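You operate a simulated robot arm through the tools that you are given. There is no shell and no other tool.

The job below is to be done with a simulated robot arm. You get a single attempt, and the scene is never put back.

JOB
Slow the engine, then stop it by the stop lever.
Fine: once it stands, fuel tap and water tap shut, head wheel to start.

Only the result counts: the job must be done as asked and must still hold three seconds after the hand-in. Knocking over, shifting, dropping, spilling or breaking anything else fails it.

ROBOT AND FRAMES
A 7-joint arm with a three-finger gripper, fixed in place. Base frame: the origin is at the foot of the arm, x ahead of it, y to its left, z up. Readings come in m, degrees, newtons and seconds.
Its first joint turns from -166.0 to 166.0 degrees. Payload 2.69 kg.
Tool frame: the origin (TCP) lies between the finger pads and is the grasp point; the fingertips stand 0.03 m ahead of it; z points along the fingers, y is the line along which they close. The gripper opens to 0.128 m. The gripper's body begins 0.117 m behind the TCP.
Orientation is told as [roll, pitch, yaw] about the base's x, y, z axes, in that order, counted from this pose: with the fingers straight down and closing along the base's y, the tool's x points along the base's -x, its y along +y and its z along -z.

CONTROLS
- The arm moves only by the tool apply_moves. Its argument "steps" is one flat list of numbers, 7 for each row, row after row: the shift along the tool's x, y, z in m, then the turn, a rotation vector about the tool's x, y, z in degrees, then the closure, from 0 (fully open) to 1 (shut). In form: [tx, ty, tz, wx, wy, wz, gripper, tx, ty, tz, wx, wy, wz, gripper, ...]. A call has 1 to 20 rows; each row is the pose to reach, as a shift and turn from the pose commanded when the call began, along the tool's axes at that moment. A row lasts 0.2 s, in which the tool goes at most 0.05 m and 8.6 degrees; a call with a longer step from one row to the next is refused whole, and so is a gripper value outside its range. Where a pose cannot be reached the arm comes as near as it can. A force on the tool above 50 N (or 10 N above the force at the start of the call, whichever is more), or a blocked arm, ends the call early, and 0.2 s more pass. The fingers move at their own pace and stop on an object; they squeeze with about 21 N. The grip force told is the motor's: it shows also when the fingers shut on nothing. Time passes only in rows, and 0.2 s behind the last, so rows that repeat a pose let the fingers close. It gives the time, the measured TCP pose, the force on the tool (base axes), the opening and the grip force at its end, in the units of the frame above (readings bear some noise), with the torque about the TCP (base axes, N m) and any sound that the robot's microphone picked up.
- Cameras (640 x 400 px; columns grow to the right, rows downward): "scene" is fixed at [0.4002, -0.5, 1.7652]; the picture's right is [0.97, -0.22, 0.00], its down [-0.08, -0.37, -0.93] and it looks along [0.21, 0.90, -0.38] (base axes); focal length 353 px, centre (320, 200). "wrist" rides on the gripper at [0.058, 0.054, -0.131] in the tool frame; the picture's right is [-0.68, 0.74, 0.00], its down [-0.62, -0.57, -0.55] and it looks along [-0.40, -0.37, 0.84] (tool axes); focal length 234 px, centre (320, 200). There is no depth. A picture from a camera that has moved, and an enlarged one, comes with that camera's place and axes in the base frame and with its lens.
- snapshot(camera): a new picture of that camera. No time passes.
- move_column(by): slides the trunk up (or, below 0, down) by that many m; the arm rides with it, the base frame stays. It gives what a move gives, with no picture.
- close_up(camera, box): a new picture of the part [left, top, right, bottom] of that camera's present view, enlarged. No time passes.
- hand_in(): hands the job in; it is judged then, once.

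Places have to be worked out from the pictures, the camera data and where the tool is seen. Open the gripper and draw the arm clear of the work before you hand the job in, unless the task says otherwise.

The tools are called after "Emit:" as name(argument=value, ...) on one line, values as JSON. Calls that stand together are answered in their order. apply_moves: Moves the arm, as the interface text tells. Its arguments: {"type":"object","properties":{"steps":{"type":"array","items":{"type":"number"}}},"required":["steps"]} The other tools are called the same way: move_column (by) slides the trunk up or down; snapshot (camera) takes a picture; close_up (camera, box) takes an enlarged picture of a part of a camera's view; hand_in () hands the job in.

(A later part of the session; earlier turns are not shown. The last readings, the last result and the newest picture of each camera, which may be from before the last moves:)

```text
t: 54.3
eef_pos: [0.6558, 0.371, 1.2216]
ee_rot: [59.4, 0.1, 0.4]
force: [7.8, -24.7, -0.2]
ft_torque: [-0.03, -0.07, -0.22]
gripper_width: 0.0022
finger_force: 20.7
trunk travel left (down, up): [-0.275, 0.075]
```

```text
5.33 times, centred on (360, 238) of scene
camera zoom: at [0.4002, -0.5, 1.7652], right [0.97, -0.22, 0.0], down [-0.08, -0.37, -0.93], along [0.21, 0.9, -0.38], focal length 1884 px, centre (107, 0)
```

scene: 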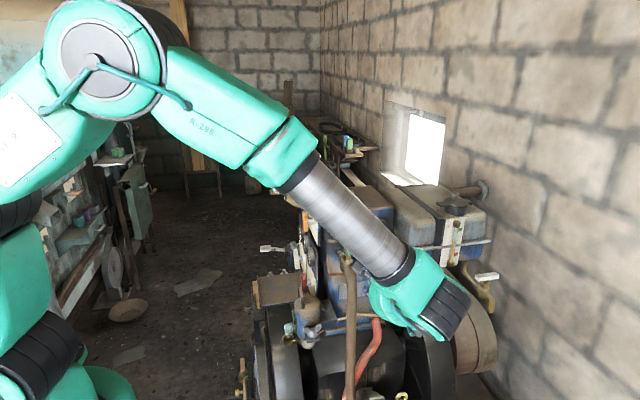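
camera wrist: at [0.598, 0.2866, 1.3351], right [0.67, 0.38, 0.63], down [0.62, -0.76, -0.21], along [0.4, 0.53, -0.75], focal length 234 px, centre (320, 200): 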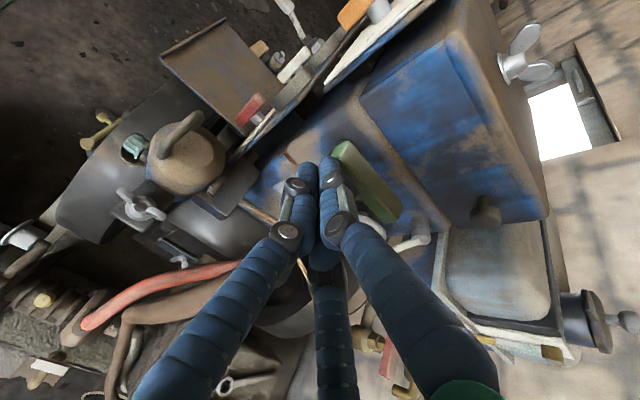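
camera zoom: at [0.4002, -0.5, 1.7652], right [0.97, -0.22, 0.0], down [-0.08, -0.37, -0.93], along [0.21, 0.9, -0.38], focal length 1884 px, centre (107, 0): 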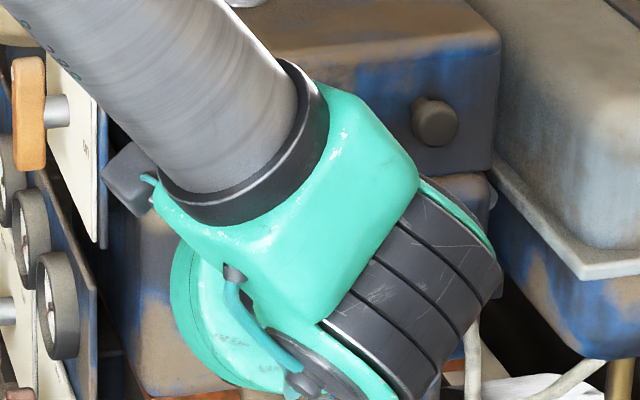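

The push met firm resistance with the handle now crosswise. I'll back the tool away toward -y and check the handle.

Emit:
apply_moves(steps=[0.0003, -0.0118, -0.0395, 0, 0, 0, 1, 0.0006, -0.015, -0.0841, 0, 0, 0, 1, 0.0008, -0.0183, -0.1287, 0, 0, 0, 1, 0.0008, -0.0183, -0.1287, 0, 0, 0, 1])

Emit:
snapshot(camera="wrist")

Emit:
close_up(camera="wrist", box=[310, 40, 470, 140])

Emit:
snapshot(camera="scene")

```text
t: 55.3
eef_pos: [0.6531, 0.2542, 1.2679]
ee_rot: [59.4, 0.0, 0.3]
force: [0.6, -0.2, 0.4]
ft_torque: [0.04, 0.01, 0.0]
gripper_width: 0.0022
finger_force: 21.1
trunk travel left (down, up): [-0.275, 0.075]
```

```text
taken
camera wrist: at [0.5953, 0.1691, 1.3826], right [0.67, 0.38, 0.63], down [0.62, -0.76, -0.21], along [0.4, 0.53, -0.75], focal length 234 px, centre (320, 200)
```

wrist: 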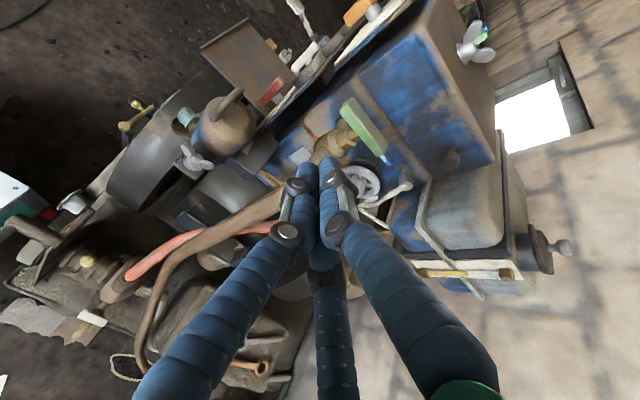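

```text
4.00 times, centred on (390, 90) of wrist
camera zoom: at [0.5953, 0.1691, 1.3826], right [0.67, 0.38, 0.63], down [0.62, -0.76, -0.21], along [0.4, 0.53, -0.75], focal length 937 px, centre (40, 640)
```

zoom: 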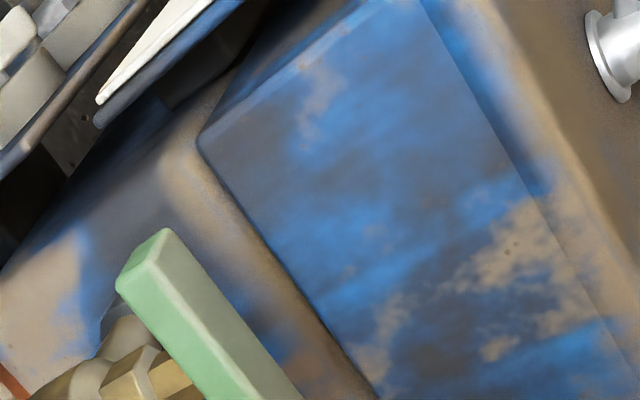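

```text
taken
```

scene: 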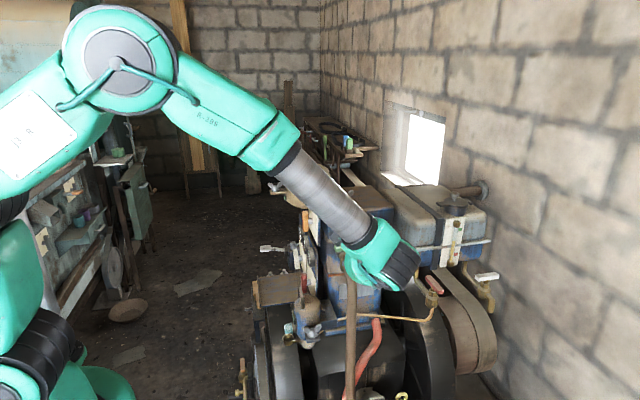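

The green handle now lies crosswise like the shut white drain handle, so the water tap is shut. Next is the fuel tap (red handle, centre about (0.983, 0.355, 1.068), along y); I move to a waypoint at (0.98, 0.20, 1.17) with the tool yawed -20°.

Emit:
apply_moves(steps=[-0.0408, -0.0141, 0.0002, 0, -2.15, 1.28, 1, -0.0817, -0.0283, 0.0004, 0, -4.3, 2.55, 1, -0.1225, -0.0424, 0.0006, 0, -6.45, 3.83, 1, -0.1633, -0.0565, 0.0008, 0, -8.6, 5.1, 1, -0.2041, -0.0706, 0.001, 0, -10.75, 6.38, 1, -0.245, -0.0848, 0.0012, 0, -12.9, 7.65, 1, -0.2858, -0.0989, 0.0014, 0, -15.05, 8.93, 1, -0.3266, -0.113, 0.0016, 0, -17.2, 10.2, 1, -0.3266, -0.113, 0.0016, 0, -17.2, 10.2, 1])

Emit:
snapshot(camera="wrist")

Emit:
snapshot(camera="scene")

```text
t: 57.3
eef_pos: [0.9816, 0.199, 1.1691]
ee_rot: [59.2, -0.1, -19.7]
force: [0.3, -0.1, -0.1]
ft_torque: [0.01, 0.02, 0.02]
gripper_width: 0.0022
finger_force: 21.0
trunk travel left (down, up): [-0.275, 0.075]
```

```text
taken
camera wrist: at [0.8979, 0.1388, 1.2829], right [0.76, 0.13, 0.63], down [0.32, -0.92, -0.21], along [0.56, 0.36, -0.75], focal length 234 px, centre (320, 200)
```

wrist: 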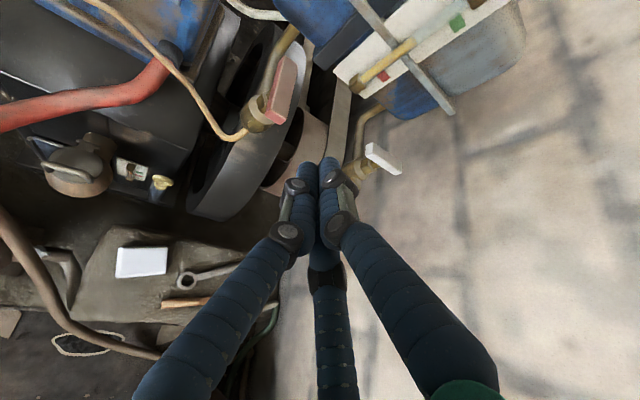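

```text
taken
```

scene: 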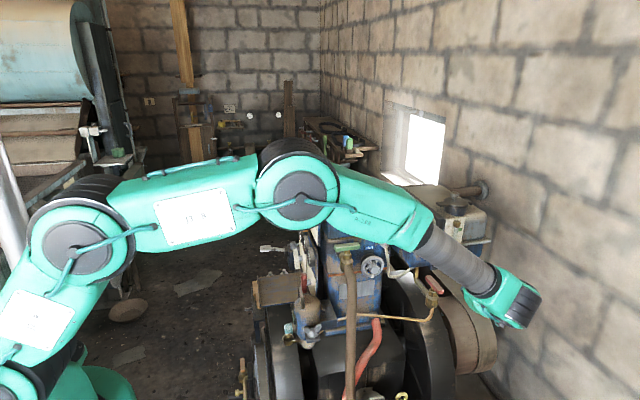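

The waypoint is reached; from here the red handle spans about (0.975, 0.307) to (0.981, 0.408) at z≈1.068. I'll bring the tip down to the right (+x) of its near end.

Emit:
apply_moves(steps=[0.0035, -0.0088, 0.0446, 0, 0, 0, 1, 0.0069, -0.0176, 0.0892, 0, 0, 0, 1, 0.0104, -0.0264, 0.1338, 0, 0, 0, 1, 0.0104, -0.0264, 0.1338, 0, 0, 0, 1])

Emit:
snapshot(camera="wrist")

Emit:
close_up(camera="scene", box=[400, 240, 520, 315])

```text
t: 58.3
eef_pos: [1.0032, 0.2971, 1.0794]
ee_rot: [59.2, 0.0, -19.8]
force: [0.5, 0.6, -0.1]
ft_torque: [0.04, 0.01, 0.05]
gripper_width: 0.002
finger_force: 21.3
trunk travel left (down, up): [-0.275, 0.075]
```

```text
taken
camera wrist: at [0.9211, 0.2375, 1.194], right [0.76, 0.13, 0.63], down [0.32, -0.92, -0.21], along [0.56, 0.36, -0.75], focal length 234 px, centre (320, 200)
```

wrist: 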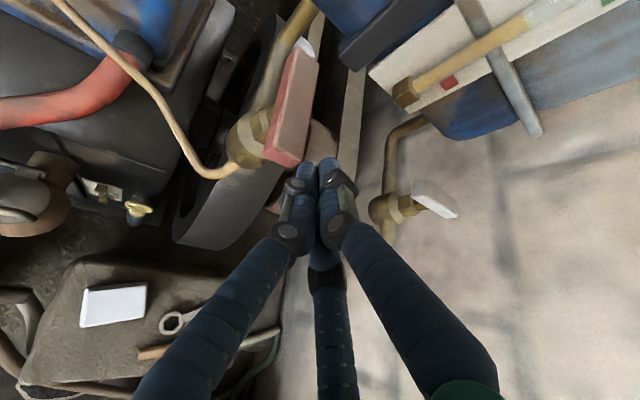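

```text
5.33 times, centred on (460, 278) of scene
camera zoom: at [0.4002, -0.5, 1.7652], right [0.97, -0.22, 0.0], down [-0.08, -0.37, -0.93], along [0.21, 0.9, -0.38], focal length 1884 px, centre (-427, -213)
```

zoom: 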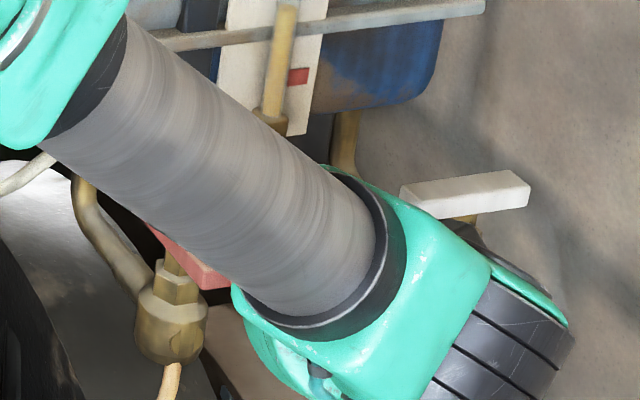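

The tip is at about (1.012, 0.321, 1.064), clear to the right of the handle. I push the near end toward -x (clockwise, as with the green tap), first half.

Emit:
apply_moves(steps=[0.0124, -0.0019, -0.0033, 0, 0, 0, 1, 0.0202, -0.0055, -0.0092, 0, 0, 0, 1, 0.0295, -0.008, -0.0134, 0, 0, 0, 1, 0.0398, -0.0091, -0.0153, 0, 0, 0, 1])

Emit:
snapshot(camera="wrist")

```text
t: 59.3
eef_pos: [0.9621, 0.2957, 1.0798]
ee_rot: [59.3, -0.1, -19.7]
force: [-0.5, -1.4, 0.5]
ft_torque: [-0.02, -0.02, -0.04]
gripper_width: 0.0025
finger_force: 21.5
trunk travel left (down, up): [-0.275, 0.075]
```

```text
taken
camera wrist: at [0.8782, 0.2355, 1.1946], right [0.76, 0.13, 0.63], down [0.32, -0.92, -0.21], along [0.56, 0.36, -0.75], focal length 234 px, centre (320, 200)
```

wrist: 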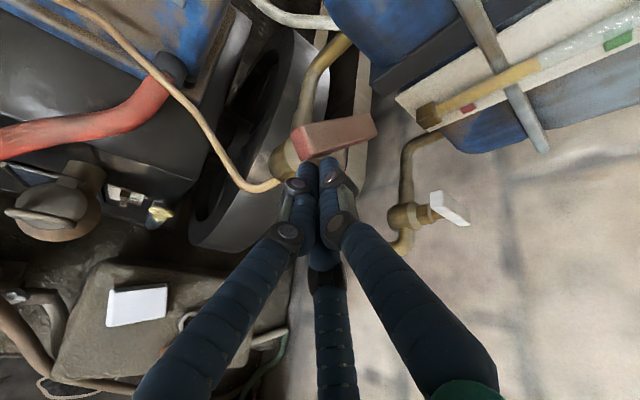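

The red handle is turning. I continue the arc to bring it fully crosswise.

Emit:
apply_moves(steps=[0.0105, 0.0002, 0.0004, 0, 0, 0, 1, 0.0205, 0.0019, 0.0032, 0, 0, 0, 1, 0.0293, 0.0048, 0.0081, 0, 0, 0, 1, 0.0324, 0.0064, 0.0106, 0, 0, 0, 1, 0.0324, 0.0064, 0.0106, 0, 0, 0, 1])

Emit:
snapshot(camera="wrist")

```text
t: 60.3
eef_pos: [0.9412, 0.3092, 1.0824]
ee_rot: [59.2, -0.3, -20.2]
force: [0.6, -15.8, -1.1]
ft_torque: [-0.03, -0.22, -0.08]
gripper_width: 0.0021
finger_force: 21.7
trunk travel left (down, up): [-0.275, 0.075]
stopped in row 5: the force on the tool passed its limit at 55 N (the readings are from after the stop); the commanded pose is now the measured one
```

```text
taken
camera wrist: at [0.8567, 0.2505, 1.1959], right [0.76, 0.12, 0.63], down [0.31, -0.93, -0.2], along [0.56, 0.35, -0.75], focal length 234 px, centre (320, 200)
```

wrist: 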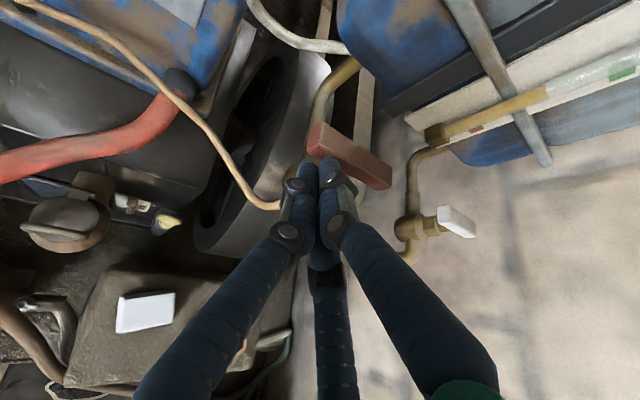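

The handle reached its stop, parallel to the shut white one. I back off toward -y and verify.

Emit:
apply_moves(steps=[-0.0135, -0.0064, -0.04, 0, 0, 0, 1, -0.027, -0.0128, -0.08, 0, 0, 0, 1, -0.0371, -0.01, -0.1146, 0, 0, 0, 1, -0.0371, -0.01, -0.1146, 0, 0, 0, 1])

Emit:
snapshot(camera="wrist")

Emit:
close_up(camera="wrist", box=[220, 20, 460, 170])

```text
t: 61.3
eef_pos: [0.9411, 0.2026, 1.1323]
ee_rot: [59.2, -0.2, -20.0]
force: [-0.1, -0.8, -0.9]
ft_torque: [-0.01, 0.01, -0.02]
gripper_width: 0.0023
finger_force: 20.9
trunk travel left (down, up): [-0.275, 0.075]
```

```text
taken
camera wrist: at [0.8567, 0.1439, 1.2459], right [0.76, 0.12, 0.63], down [0.32, -0.93, -0.2], along [0.56, 0.36, -0.75], focal length 234 px, centre (320, 200)
```

wrist: 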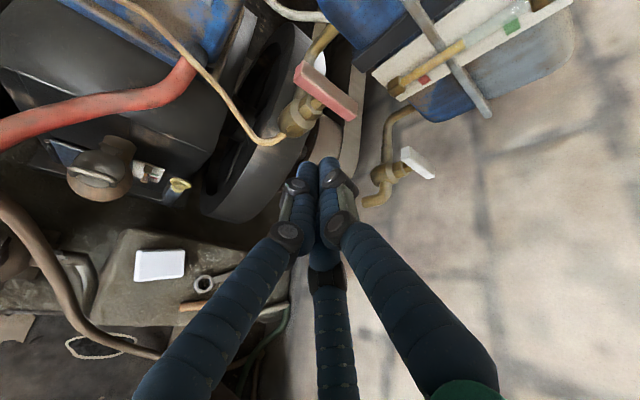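

```text
2.67 times, centred on (340, 95) of wrist
camera zoom: at [0.8567, 0.1439, 1.2459], right [0.76, 0.12, 0.63], down [0.32, -0.93, -0.2], along [0.56, 0.36, -0.75], focal length 624 px, centre (267, 480)
```

zoom: 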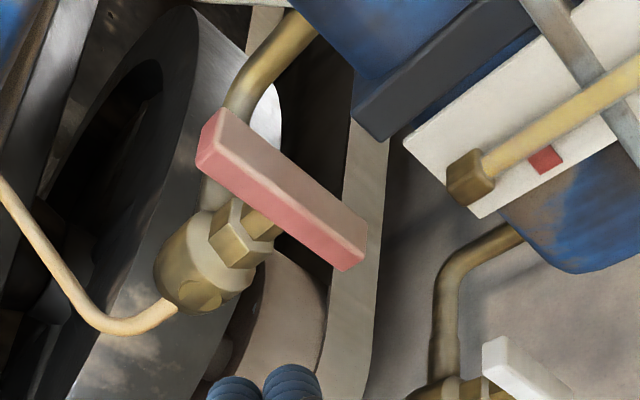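

Fuel tap is shut (parallel to the shut drain). Now the head wheel: I'll bring the tool in front of it pointing straight at +y (roll 90°), about (0.80, 0.27, 1.12), to measure it and check clearance to the thin pipe and the hose.

Emit:
apply_moves(steps=[0.026, -0.0005, 0.0032, -5.08, 3.25, -0.9, 1, 0.0519, -0.001, 0.0064, -10.17, 6.5, -1.8, 1, 0.0779, -0.0015, 0.0096, -15.25, 9.75, -2.7, 1, 0.1038, -0.0019, 0.0128, -20.33, 13, -3.6, 1, 0.1298, -0.0024, 0.016, -25.42, 16.25, -4.5, 1, 0.1557, -0.0029, 0.0192, -30.5, 19.5, -5.4, 1, 0.1557, -0.0029, 0.0192, -30.5, 19.5, -5.4, 1])

Emit:
snapshot(camera="wrist")

Emit:
snapshot(camera="scene")

```text
t: 62.9
eef_pos: [0.7988, 0.2669, 1.1194]
ee_rot: [90.0, -0.2, -0.1]
force: [0.1, 0.6, -0.5]
ft_torque: [0.01, 0.04, 0.03]
gripper_width: 0.0023
finger_force: 20.8
trunk travel left (down, up): [-0.275, 0.075]
```

```text
taken
camera wrist: at [0.7402, 0.1374, 1.1746], right [0.67, 0.0, 0.74], down [0.62, -0.55, -0.56], along [0.41, 0.83, -0.37], focal length 234 px, centre (320, 200)
```

wrist: 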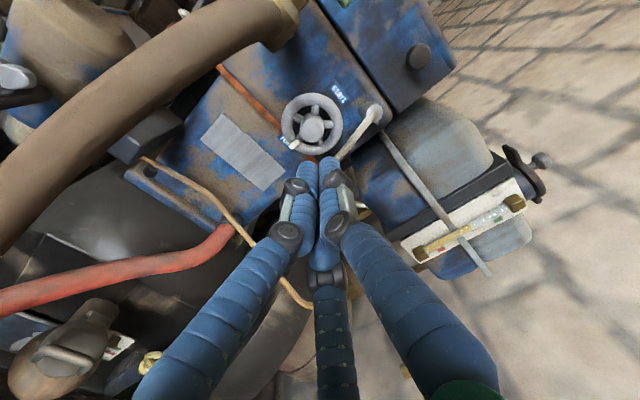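

```text
taken
```

scene: 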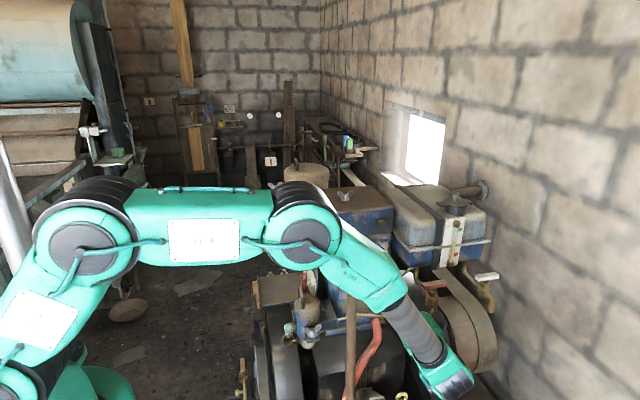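

Emit:
close_up(camera="wrist", box=[264, 70, 392, 170])

Emit:
close_up(camera="wrist", box=[272, 85, 352, 165])

```text
4.00 times, centred on (328, 120) of wrist
camera zoom: at [0.7402, 0.1374, 1.1746], right [0.67, 0.0, 0.74], down [0.62, -0.55, -0.56], along [0.41, 0.83, -0.37], focal length 937 px, centre (288, 520)
```

zoom: 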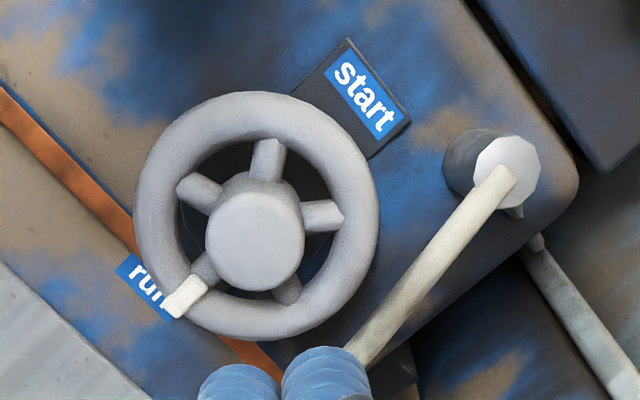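

```text
5.00 times, centred on (312, 125) of wrist
camera zoom: at [0.7402, 0.1374, 1.1746], right [0.67, 0.0, 0.74], down [0.62, -0.55, -0.56], along [0.41, 0.83, -0.37], focal length 1171 px, centre (360, 575)
```

zoom: 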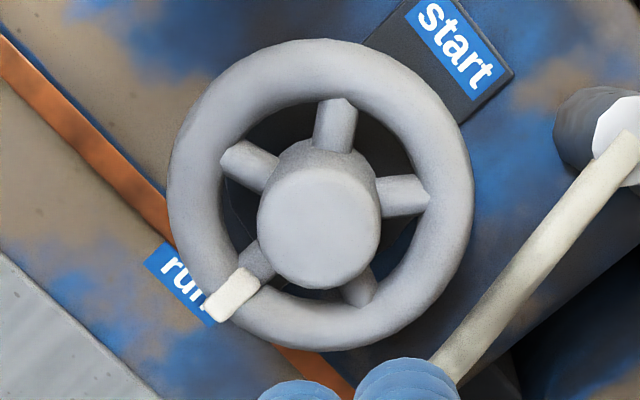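

The wheel's pointer is at "run" (bottom) and "start" is directly opposite at the top. Three views agree on the wheel centre (0.799, 0.456, 1.1075) with outer radius ≈0.041; the thin pipe is about 0.06 to its right and the hose is near x 0.69. I'll open the gripper to about 0.104, turn it 25° so a finger misses the pointer, and approach in front.

Emit:
apply_moves(steps=[0, -0.003, 0.02, 0, 0, 6.3, 0.19, 0, -0.006, 0.04, 0, 0, 12.5, 0.19, 0, -0.009, 0.06, 0, 0, 18.8, 0.19, 0, -0.012, 0.08, 0, 0, 25, 0.19, 0, -0.012, 0.08, 0, 0, 25, 0.19])

Emit:
snapshot(camera="wrist")

Emit:
close_up(camera="scene", box=[300, 200, 480, 312])

```text
t: 64.1
eef_pos: [0.7996, 0.3495, 1.1069]
ee_rot: [90.0, 24.9, -0.2]
force: [-0.1, 0.6, -0.5]
ft_torque: [-0.03, 0.04, -0.01]
gripper_width: 0.104
finger_force: 0.1
trunk travel left (down, up): [-0.275, 0.075]
```

```text
taken
camera wrist: at [0.7702, 0.2192, 1.1816], right [0.92, 0.0, 0.38], down [0.32, -0.55, -0.77], along [0.21, 0.83, -0.51], focal length 234 px, centre (320, 200)
```

wrist: 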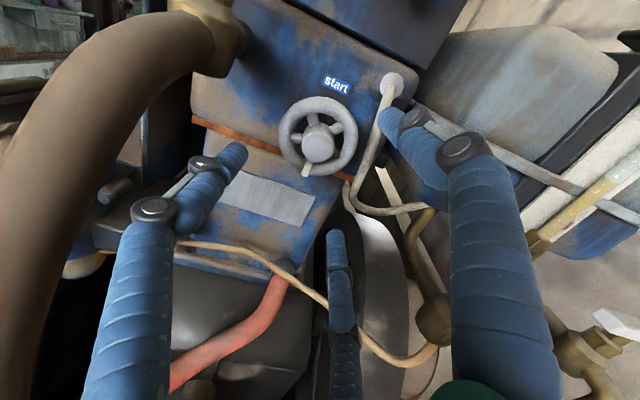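

```text
3.56 times, centred on (390, 256) of scene
camera zoom: at [0.4002, -0.5, 1.7652], right [0.97, -0.22, 0.0], down [-0.08, -0.37, -0.93], along [0.21, 0.9, -0.38], focal length 1256 px, centre (71, 1)
```

zoom: 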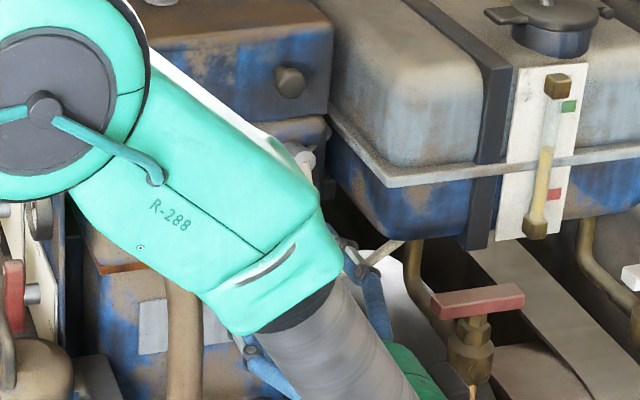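

The view is clear: the wheel sits centred between the fingers, pointer at the bottom, and the measured centre agrees within 2 mm. I advance so the fingertips straddle the rim.

Emit:
apply_moves(steps=[0, 0, 0.035, 0, 0, 0, 0.19, 0, 0, 0.07, 0, 0, 0, 0.19, 0, 0, 0.0985, 0, 0, 0, 0.19, 0, 0, 0.0985, 0, 0, 0, 0.19])

Emit:
snapshot(camera="wrist")

```text
t: 65.1
eef_pos: [0.8015, 0.45, 1.1047]
ee_rot: [89.9, 24.9, -0.2]
force: [-0.3, -0.9, -0.2]
ft_torque: [0.01, 0.02, -0.01]
gripper_width: 0.1038
finger_force: 0.0
trunk travel left (down, up): [-0.275, 0.075]
```

```text
taken
camera wrist: at [0.7697, 0.3199, 1.1798], right [0.92, 0.0, 0.38], down [0.32, -0.55, -0.77], along [0.21, 0.83, -0.51], focal length 234 px, centre (320, 200)
```

wrist: 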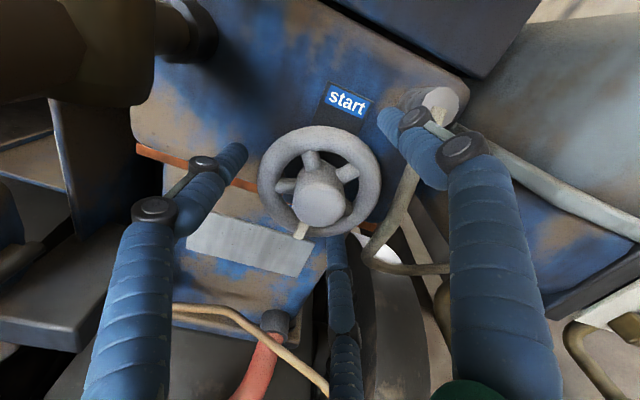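

The rim lies between the fingertips, no contact yet. I close the gripper on the rim.

Emit:
apply_moves(steps=[0, 0, 0, 0, 0, 0, 0.6, 0, 0, 0, 0, 0, 0, 1, 0, 0, 0, 0, 0, 0, 1])

Emit:
snapshot(camera="wrist")

```text
t: 65.9
eef_pos: [0.799, 0.449, 1.1046]
ee_rot: [90.0, 25.0, -0.2]
force: [-14.5, -6.7, -6.1]
ft_torque: [0.18, -0.01, 0.43]
gripper_width: 0.0781
finger_force: 44.7
trunk travel left (down, up): [-0.275, 0.075]
```

```text
taken
camera wrist: at [0.7684, 0.3192, 1.1792], right [0.92, 0.0, 0.38], down [0.32, -0.55, -0.77], along [0.21, 0.83, -0.51], focal length 234 px, centre (320, 200)
```

wrist: 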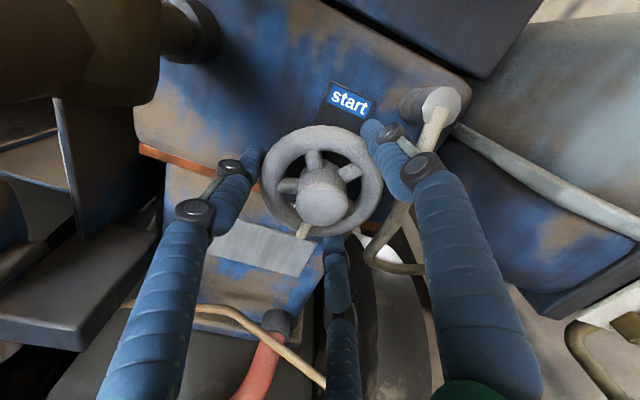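

Gripped at 0.078 m opening. I turn it a few degrees clockwise (pointer toward the left) to test which way the wheel moves.

Emit:
apply_moves(steps=[0, 0, 0, 0, 0, 6, 1, 0, 0, 0, 0, 0, 12, 1, 0, 0, 0, 0, 0, 18, 1, 0, 0, 0, 0, 0, 18, 1])

Emit:
close_up(camera="wrist", box=[220, 70, 420, 270])

```text
t: 66.9
eef_pos: [0.8005, 0.4486, 1.1057]
ee_rot: [90.0, 42.7, -0.3]
force: [5.2, 9.7, -6.0]
ft_torque: [-0.1, -1.15, -0.15]
gripper_width: 0.0777
finger_force: 45.1
trunk travel left (down, up): [-0.275, 0.075]
```

```text
2.00 times, centred on (320, 170) of wrist
camera zoom: at [0.7941, 0.3187, 1.1869], right [1.0, 0.0, 0.08], down [0.07, -0.55, -0.83], along [0.05, 0.83, -0.55], focal length 468 px, centre (320, 260)
```

zoom: 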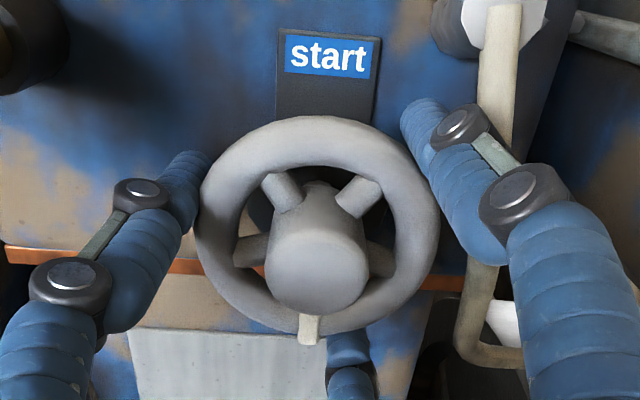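

The pointer did not move and a 1.15 N·m reaction built up, so clockwise is against the stop. I now turn the wheel counter-clockwise from here, back to wz=0.

Emit:
apply_moves(steps=[0, 0, 0, 0, 0, -7.2, 1, 0, 0, 0, 0, 0, -14.4, 1, 0, 0, 0, 0, 0, -21.6, 1, 0, 0, 0, 0, 0, -28.8, 1, 0, 0, 0, 0, 0, -36, 1, 0, 0, 0, 0, 0, -43, 1, 0, 0, 0, 0, 0, -43, 1])

Emit:
snapshot(camera="wrist")

```text
t: 68.5
eef_pos: [0.8, 0.4474, 1.1068]
ee_rot: [90.0, -0.3, -0.2]
force: [8.7, 16.9, -1.5]
ft_torque: [0.05, -0.02, 0.0]
gripper_width: 0.0778
finger_force: 44.7
trunk travel left (down, up): [-0.275, 0.075]
```

```text
taken
camera wrist: at [0.7408, 0.3188, 1.1616], right [0.67, 0.0, 0.74], down [0.62, -0.55, -0.56], along [0.41, 0.83, -0.37], focal length 234 px, centre (320, 200)
```

wrist: 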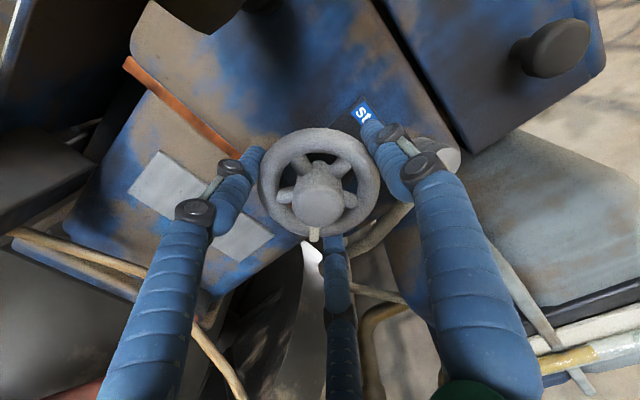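

The wheel turned: the pointer has moved about 43° counter-clockwise (now lower right). I'll open, back off, turn the gripper back to +45° and come in again for another bite.

Emit:
apply_moves(steps=[0, 0, 0, 0, 0, 0, 0.22, 0, 0, 0, 0, 0, 0, 0.22, 0, 0, -0.03, 0, 0, 0, 0.22, 0, 0, -0.055, 0, 0, 7.5, 0.22, 0, 0, -0.055, 0, 0, 15, 0.22, 0, 0, -0.055, 0, 0, 22.5, 0.22, 0, 0, -0.055, 0, 0, 30, 0.22, 0, 0, -0.055, 0, 0, 37.5, 0.22, 0, 0, -0.055, 0, 0, 45, 0.22, 0, 0, -0.055, 0, 0, 45, 0.22])

Emit:
snapshot(camera="wrist")

```text
t: 70.7
eef_pos: [0.8005, 0.3915, 1.1078]
ee_rot: [89.9, 45.0, -0.2]
force: [0.3, -0.5, -1.0]
ft_torque: [-0.01, 0.01, -0.02]
gripper_width: 0.0997
finger_force: 0.0
trunk travel left (down, up): [-0.275, 0.075]
```

```text
taken
camera wrist: at [0.796, 0.2623, 1.1875], right [1.0, 0.0, 0.04], down [0.04, -0.55, -0.83], along [0.03, 0.84, -0.55], focal length 234 px, centre (320, 200)
```

wrist: 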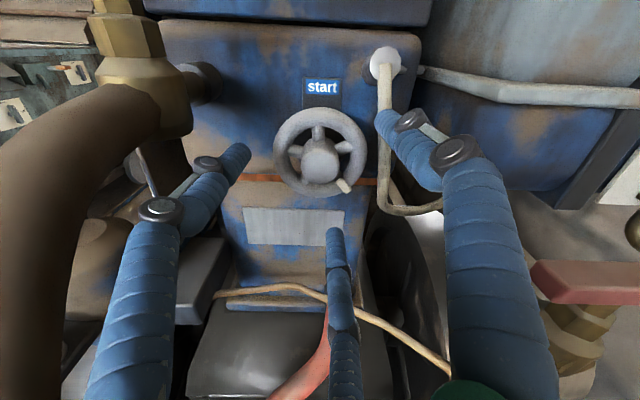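

The pointer is now at lower right. I'll take the next bite from +42° with a narrower opening (0.088 m) to stay clear of the thin pipe, then turn another 45° counter-clockwise.

Emit:
apply_moves(steps=[0, 0, 0, 0, 0, -3, 0.3125, 0, 0, 0.028, 0, 0, -3, 0.3125, 0, 0, 0.055, 0, 0, -3, 0.3125, 0, 0, 0.055, 0, 0, -3, 0.3125])

Emit:
snapshot(camera="wrist")

```text
t: 71.7
eef_pos: [0.8, 0.4492, 1.107]
ee_rot: [89.8, 41.8, -0.4]
force: [-0.7, 0.2, -0.4]
ft_torque: [0.01, -0.02, 0.0]
gripper_width: 0.0879
finger_force: 0.0
trunk travel left (down, up): [-0.275, 0.075]
```

```text
taken
camera wrist: at [0.7923, 0.3195, 1.1864], right [1.0, 0.0, 0.1], down [0.08, -0.55, -0.83], along [0.06, 0.83, -0.55], focal length 234 px, centre (320, 200)
```

wrist: 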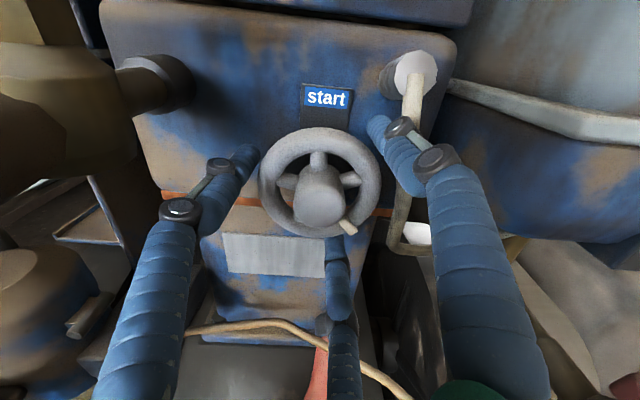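

In position without contact. Close on the rim and turn 45° counter-clockwise.

Emit:
apply_moves(steps=[0, 0, 0, 0, 0, 0, 1, 0, 0, 0, 0, 0, 0, 1, 0, 0, 0, 0, 0, 0, 1, 0, 0, 0, 0, 0, -7.5, 1, 0, 0, 0, 0, 0, -15, 1, 0, 0, 0, 0, 0, -22.5, 1, 0, 0, 0, 0, 0, -30, 1, 0, 0, 0, 0, 0, -37.5, 1, 0, 0, 0, 0, 0, -45, 1, 0, 0, 0, 0, 0, -45, 1])

Emit:
snapshot(camera="wrist")

```text
t: 73.9
eef_pos: [0.7988, 0.4493, 1.1056]
ee_rot: [89.8, -3.2, 0.0]
force: [0.8, 15.5, -6.0]
ft_torque: [0.08, 0.03, -0.03]
gripper_width: 0.078
finger_force: 45.1
trunk travel left (down, up): [-0.275, 0.075]
```

```text
taken
camera wrist: at [0.7378, 0.3192, 1.158], right [0.63, 0.0, 0.77], down [0.65, -0.55, -0.53], along [0.43, 0.83, -0.35], focal length 234 px, centre (320, 200)
```

wrist: 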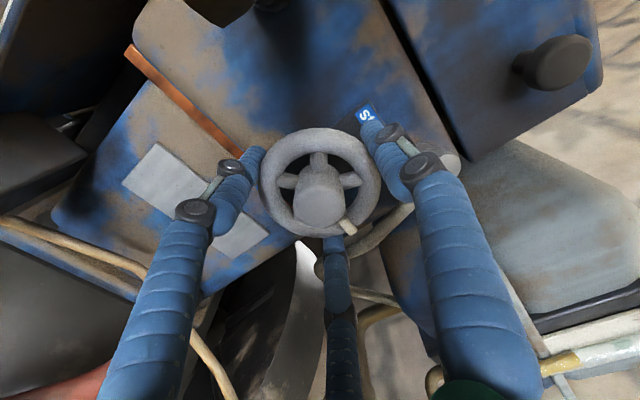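

The wheel turned along with the gripper again. Open, back off, and return to +42°.

Emit:
apply_moves(steps=[0, 0, 0, 0, 0, 0, 0.3125, 0, 0, 0, 0, 0, 0, 0.3125, 0, 0, -0.03, 0, 0, 0, 0.3125, 0, 0, -0.055, 0, 0, 7.5, 0.3125, 0, 0, -0.055, 0, 0, 15, 0.3125, 0, 0, -0.055, 0, 0, 22.5, 0.3125, 0, 0, -0.055, 0, 0, 30, 0.3125, 0, 0, -0.055, 0, 0, 37.5, 0.3125, 0, 0, -0.055, 0, 0, 45, 0.3125, 0, 0, -0.055, 0, 0, 45, 0.3125])

Emit:
close_up(camera="wrist", box=[220, 60, 420, 220])

```text
t: 76.1
eef_pos: [0.7982, 0.3928, 1.1062]
ee_rot: [89.9, 41.9, -0.3]
force: [-0.9, -0.7, 0.4]
ft_torque: [0.02, 0.0, 0.01]
gripper_width: 0.0882
finger_force: 0.0
trunk travel left (down, up): [-0.275, 0.075]
```

```text
2.50 times, centred on (320, 140) of wrist
camera zoom: at [0.7913, 0.2625, 1.1871], right [1.0, 0.0, 0.1], down [0.08, -0.55, -0.83], along [0.06, 0.84, -0.55], focal length 585 px, centre (320, 350)
```

zoom: 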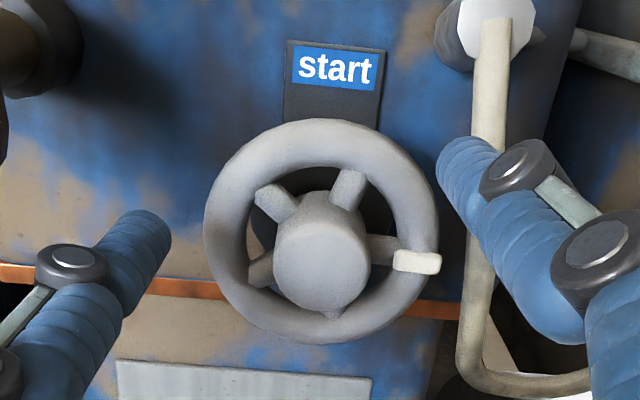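

The pointer is now at the right (about 95° from the top). Another bite: advance, close, and turn 30° more.

Emit:
apply_moves(steps=[0, 0, 0.028, 0, 0, 0, 0.3125, 0, 0, 0.055, 0, 0, 0, 0.3125, 0, 0, 0.055, 0, 0, 0, 0.3125, 0, 0, 0.055, 0, 0, 0, 1, 0, 0, 0.055, 0, 0, 0, 1, 0, 0, 0.055, 0, 0, 0, 1, 0, 0, 0.055, 0, 0, -7.5, 1, 0, 0, 0.055, 0, 0, -15, 1, 0, 0, 0.055, 0, 0, -22.5, 1, 0, 0, 0.055, 0, 0, -30, 1, 0, 0, 0.055, 0, 0, -30, 1])

Emit:
snapshot(camera="wrist")

```text
t: 78.5
eef_pos: [0.8001, 0.4499, 1.1059]
ee_rot: [89.6, 11.8, -0.3]
force: [14.7, 9.3, -3.9]
ft_torque: [0.33, -0.02, -0.16]
gripper_width: 0.078
finger_force: 44.8
trunk travel left (down, up): [-0.275, 0.075]
```

```text
taken
camera wrist: at [0.753, 0.3193, 1.172], right [0.81, 0.0, 0.58], down [0.49, -0.55, -0.68], along [0.32, 0.83, -0.45], focal length 234 px, centre (320, 200)
```

wrist: 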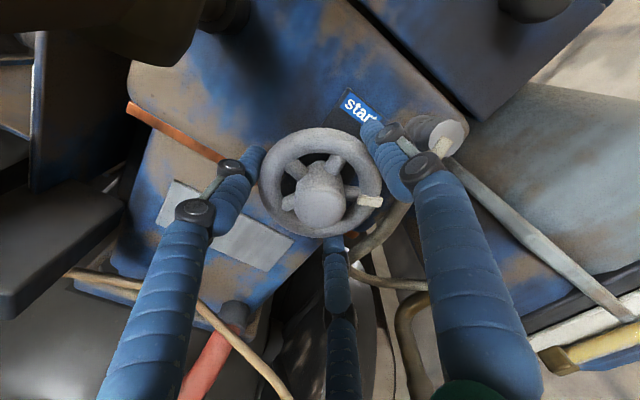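

Turned 30° further with no torque build-up. Open, back off, and return to +42° again.

Emit:
apply_moves(steps=[0, 0, 0, 0, 0, 0, 0.3125, 0, 0, 0, 0, 0, 0, 0.3125, 0, 0, -0.03, 0, 0, 0, 0.3125, 0, 0, -0.055, 0, 0, 7.5, 0.3125, 0, 0, -0.055, 0, 0, 15, 0.3125, 0, 0, -0.055, 0, 0, 22.5, 0.3125, 0, 0, -0.055, 0, 0, 30, 0.3125, 0, 0, -0.055, 0, 0, 30, 0.3125])

Emit:
close_up(camera="wrist", box=[220, 60, 420, 220])

```text
t: 80.3
eef_pos: [0.7987, 0.3923, 1.1079]
ee_rot: [89.9, 41.9, -0.2]
force: [0.7, -0.2, -0.1]
ft_torque: [0.0, 0.0, -0.04]
gripper_width: 0.0882
finger_force: 0.0
trunk travel left (down, up): [-0.275, 0.075]
```

```text
2.50 times, centred on (320, 140) of wrist
camera zoom: at [0.7907, 0.2626, 1.1872], right [1.0, 0.0, 0.1], down [0.08, -0.55, -0.83], along [0.06, 0.84, -0.55], focal length 585 px, centre (320, 350)
```

zoom: 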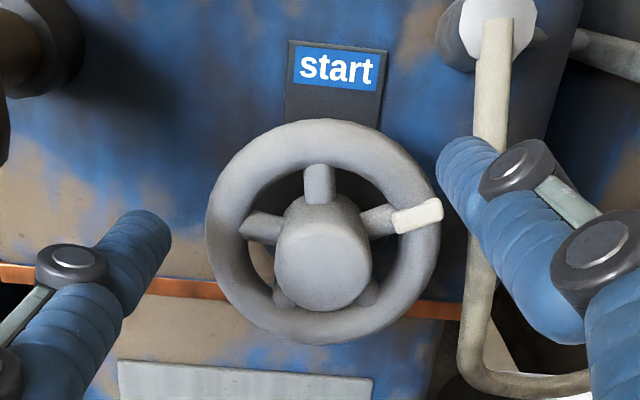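

The pointer is now at about 65° right of top. Next bite: 45° more.

Emit:
apply_moves(steps=[0, 0, 0.028, 0, 0, 0, 0.3125, 0, 0, 0.055, 0, 0, 0, 0.3125, 0, 0, 0.055, 0, 0, 0, 0.3125, 0, 0, 0.055, 0, 0, 0, 1, 0, 0, 0.055, 0, 0, 0, 1, 0, 0, 0.055, 0, 0, 0, 1, 0, 0, 0.055, 0, 0, -7.5, 1, 0, 0, 0.055, 0, 0, -15, 1, 0, 0, 0.055, 0, 0, -22.5, 1, 0, 0, 0.055, 0, 0, -30, 1, 0, 0, 0.055, 0, 0, -37.5, 1, 0, 0, 0.055, 0, 0, -45, 1, 0, 0, 0.055, 0, 0, -45, 1])

Emit:
snapshot(camera="wrist")

```text
t: 83.1
eef_pos: [0.7998, 0.4463, 1.103]
ee_rot: [89.9, -3.1, -0.2]
force: [-1.6, -29.7, -37.7]
ft_torque: [-0.55, 0.02, -0.04]
gripper_width: 0.0782
finger_force: 44.9
trunk travel left (down, up): [-0.275, 0.075]
```

```text
taken
camera wrist: at [0.7381, 0.3167, 1.156], right [0.64, 0.0, 0.77], down [0.64, -0.55, -0.53], along [0.43, 0.83, -0.35], focal length 234 px, centre (320, 200)
```

wrist: 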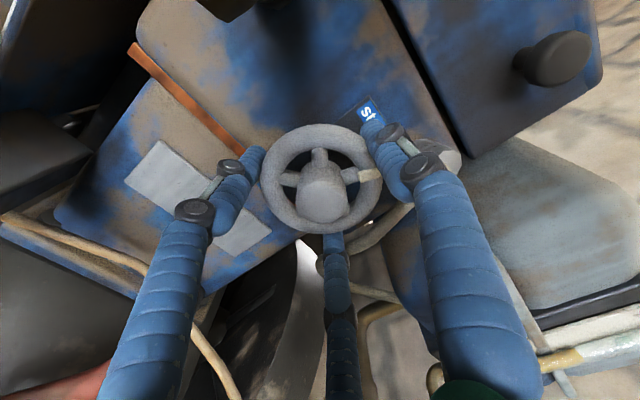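

A side load of about 40 N appeared, probably a finger riding on the pointer peg. I'll open, back off and look.

Emit:
apply_moves(steps=[0, 0, 0, 0, 0, 0, 0.3125, 0, 0, 0, 0, 0, 0, 0.3125, 0, 0, -0.03, 0, 0, 0, 0.3125, 0, 0, -0.055, 0, 0, 7.5, 0.3125, 0, 0, -0.055, 0, 0, 15, 0.3125, 0, 0, -0.055, 0, 0, 22.5, 0.3125, 0, 0, -0.055, 0, 0, 30, 0.3125, 0, 0, -0.055, 0, 0, 37.5, 0.3125, 0, 0, -0.055, 0, 0, 45, 0.3125, 0, 0, -0.055, 0, 0, 45, 0.3125])

Emit:
close_up(camera="wrist", box=[220, 60, 420, 220])

```text
t: 85.3
eef_pos: [0.7993, 0.3923, 1.1078]
ee_rot: [89.9, 41.9, -0.3]
force: [-0.1, 0.5, -0.3]
ft_torque: [0.02, 0.0, 0.01]
gripper_width: 0.0879
finger_force: 0.0
trunk travel left (down, up): [-0.275, 0.075]
```

```text
2.50 times, centred on (320, 140) of wrist
camera zoom: at [0.7919, 0.2629, 1.1875], right [1.0, 0.0, 0.1], down [0.08, -0.55, -0.83], along [0.06, 0.84, -0.55], focal length 585 px, centre (320, 350)
```

zoom: 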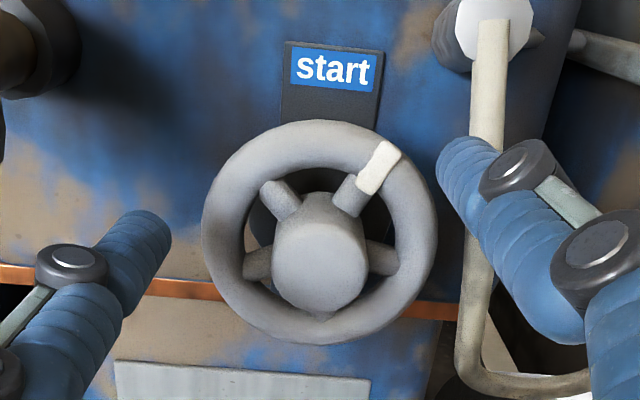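

The pointer is now about 36° right of top (spokes sit symmetrically about vertical), so this bite slipped a little. I'll grip at +13° to keep the finger off the pointer and turn down to -5°.

Emit:
apply_moves(steps=[0, 0, 0, 0, 0, -7.5, 0.3125, 0, 0, 0, 0, 0, -15, 0.3125, 0, 0, 0, 0, 0, -22.5, 0.3125, 0, 0, 0, 0, 0, -29, 0.3125, 0, 0, 0.028, 0, 0, -29, 0.3125, 0, 0, 0.055, 0, 0, -29, 0.3125, 0, 0, 0.055, 0, 0, -29, 0.3125])

Emit:
snapshot(camera="wrist")

```text
t: 86.9
eef_pos: [0.7996, 0.4491, 1.1061]
ee_rot: [89.9, 12.7, -0.2]
force: [-0.3, 0.9, 0.0]
ft_torque: [0.02, 0.0, -0.01]
gripper_width: 0.0881
finger_force: 0.2
trunk travel left (down, up): [-0.275, 0.075]
```

```text
taken
camera wrist: at [0.7546, 0.3177, 1.173], right [0.82, 0.0, 0.57], down [0.47, -0.55, -0.69], along [0.31, 0.83, -0.45], focal length 234 px, centre (320, 200)
```

wrist: 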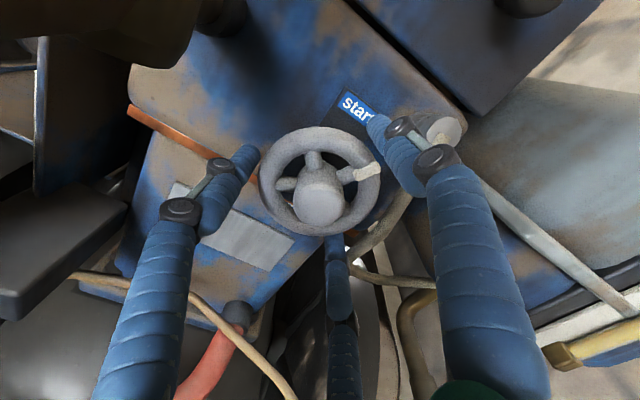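

Seated around the rim without contact. Close and turn 18° counter-clockwise.

Emit:
apply_moves(steps=[0, 0, 0, 0, 0, 0, 1, 0, 0, 0, 0, 0, 0, 1, 0, 0, 0, 0, 0, 0, 1, 0, 0, 0, 0, 0, -6, 1, 0, 0, 0, 0, 0, -12, 1, 0, 0, 0, 0, 0, -18, 1, 0, 0, 0, 0, 0, -18, 1])

Emit:
snapshot(camera="wrist")

```text
t: 88.5
eef_pos: [0.7986, 0.4482, 1.1047]
ee_rot: [89.8, -5.1, -0.1]
force: [-18.2, -7.5, -29.5]
ft_torque: [-0.32, -0.01, -0.34]
gripper_width: 0.0782
finger_force: 44.3
trunk travel left (down, up): [-0.275, 0.075]
```

```text
taken
camera wrist: at [0.7355, 0.3174, 1.1543], right [0.61, 0.0, 0.79], down [0.66, -0.55, -0.51], along [0.44, 0.83, -0.34], focal length 234 px, centre (320, 200)
```

wrist: 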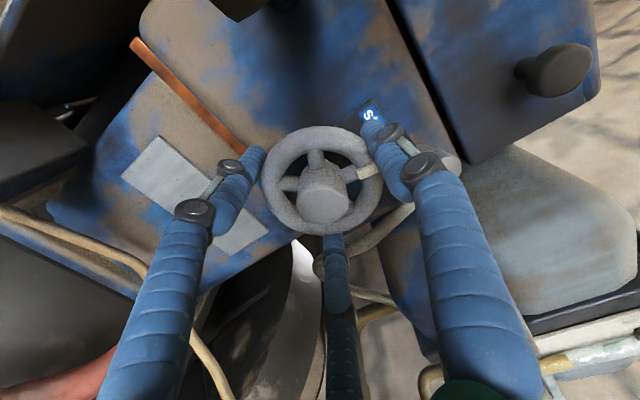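

It moved along with the gripper. Open, back off, return to +42° and look.

Emit:
apply_moves(steps=[0, 0, 0, 0, 0, 0, 0.3125, 0, 0, 0, 0, 0, 0, 0.3125, 0, 0, -0.03, 0, 0, 0, 0.3125, 0, 0, -0.055, 0, 0, 8, 0.3125, 0, 0, -0.055, 0, 0, 16, 0.3125, 0, 0, -0.055, 0, 0, 24, 0.3125, 0, 0, -0.055, 0, 0, 32, 0.3125, 0, 0, -0.055, 0, 0, 40, 0.3125, 0, 0, -0.055, 0, 0, 47, 0.3125, 0, 0, -0.055, 0, 0, 47, 0.3125])

Emit:
close_up(camera="wrist", box=[220, 60, 420, 220])

```text
t: 90.7
eef_pos: [0.7982, 0.3937, 1.1065]
ee_rot: [90.0, 42.0, -0.2]
force: [-0.3, -0.1, -0.7]
ft_torque: [-0.01, 0.01, -0.02]
gripper_width: 0.0878
finger_force: 0.2
trunk travel left (down, up): [-0.275, 0.075]
```

```text
2.50 times, centred on (320, 140) of wrist
camera zoom: at [0.7909, 0.2631, 1.1868], right [1.0, 0.0, 0.1], down [0.08, -0.55, -0.83], along [0.06, 0.84, -0.55], focal length 585 px, centre (320, 350)
```

zoom: 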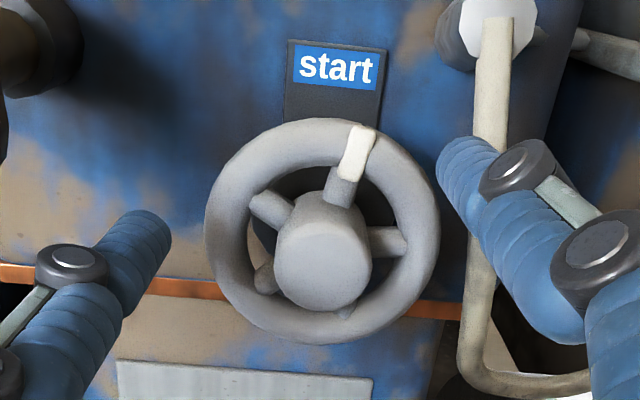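

The pointer is about 14° short of the top. One more bite from +42°, turning 16°.

Emit:
apply_moves(steps=[0, 0, 0.028, 0, 0, 0, 0.3125, 0, 0, 0.055, 0, 0, 0, 0.3125, 0, 0, 0.055, 0, 0, 0, 0.3125, 0, 0, 0.055, 0, 0, 0, 1, 0, 0, 0.055, 0, 0, 0, 1, 0, 0, 0.055, 0, 0, 0, 1, 0, 0, 0.055, 0, 0, -5, 1, 0, 0, 0.055, 0, 0, -10, 1, 0, 0, 0.055, 0, 0, -15, 1, 0, 0, 0.055, 0, 0, -15, 1])

Emit:
close_up(camera="wrist", box=[220, 80, 420, 260])

```text
t: 92.9
eef_pos: [0.7981, 0.448, 1.1048]
ee_rot: [89.9, 26.9, -0.1]
force: [-14.0, -13.9, -31.3]
ft_torque: [-0.46, 1.11, -0.11]
gripper_width: 0.0781
finger_force: 45.5
trunk travel left (down, up): [-0.275, 0.075]
```

```text
2.22 times, centred on (320, 170) of wrist
camera zoom: at [0.7706, 0.3189, 1.1808], right [0.94, 0.0, 0.35], down [0.29, -0.55, -0.78], along [0.19, 0.83, -0.52], focal length 520 px, centre (320, 267)
```

zoom: 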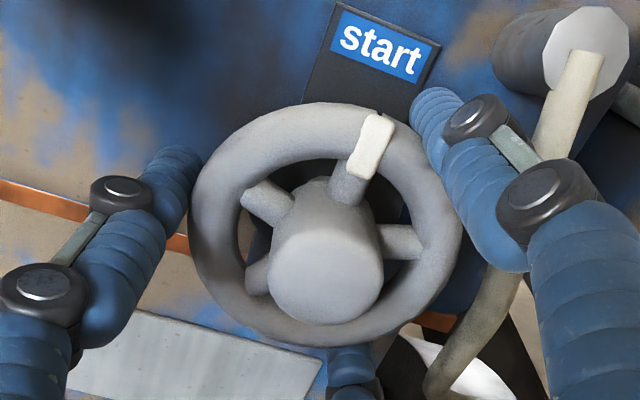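

A 1.1 N·m reaction now shows the wheel is against its other stop, with the pointer at "start". I open, back off and check.

Emit:
apply_moves(steps=[0, 0, 0, 0, 0, 0, 0.3125, 0, 0, 0, 0, 0, 0, 0.3125, 0, 0, -0.03, 0, 0, 0, 0.3125, 0, 0, -0.06, 0, 0, 7.5, 0.3125, 0, 0, -0.09, 0, 0, 15, 0.3125, 0, 0, -0.1, 0, 0, 20, 0.3125, 0, 0, -0.1, 0, 0, 20, 0.3125])

Emit:
snapshot(camera="wrist")

Emit:
close_up(camera="wrist", box=[250, 60, 390, 180])

```text
t: 94.5
eef_pos: [0.8, 0.3475, 1.1073]
ee_rot: [89.9, 46.9, -0.2]
force: [-0.7, 0.0, -0.4]
ft_torque: [-0.04, -0.01, 0.01]
gripper_width: 0.0882
finger_force: 0.0
trunk travel left (down, up): [-0.275, 0.075]
```

```text
taken
camera wrist: at [0.7981, 0.2166, 1.1885], right [1.0, 0.0, 0.01], down [0.01, -0.55, -0.84], along [0.01, 0.84, -0.55], focal length 234 px, centre (320, 200)
```

wrist: 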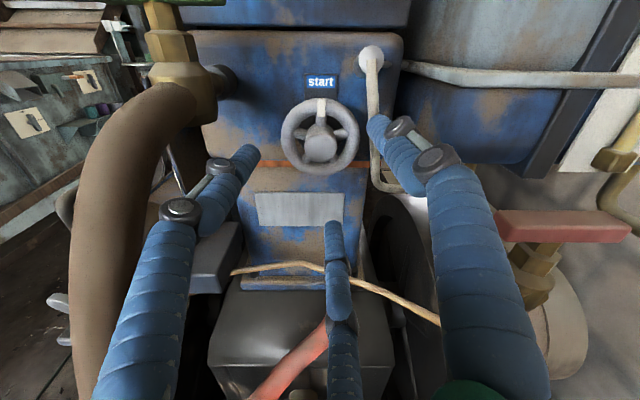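

```text
3.33 times, centred on (320, 120) of wrist
camera zoom: at [0.7981, 0.2166, 1.1885], right [1.0, 0.0, 0.01], down [0.01, -0.55, -0.84], along [0.01, 0.84, -0.55], focal length 781 px, centre (320, 467)
```

zoom: 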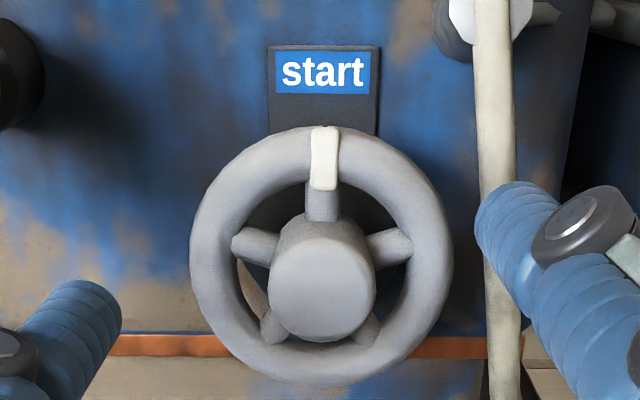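

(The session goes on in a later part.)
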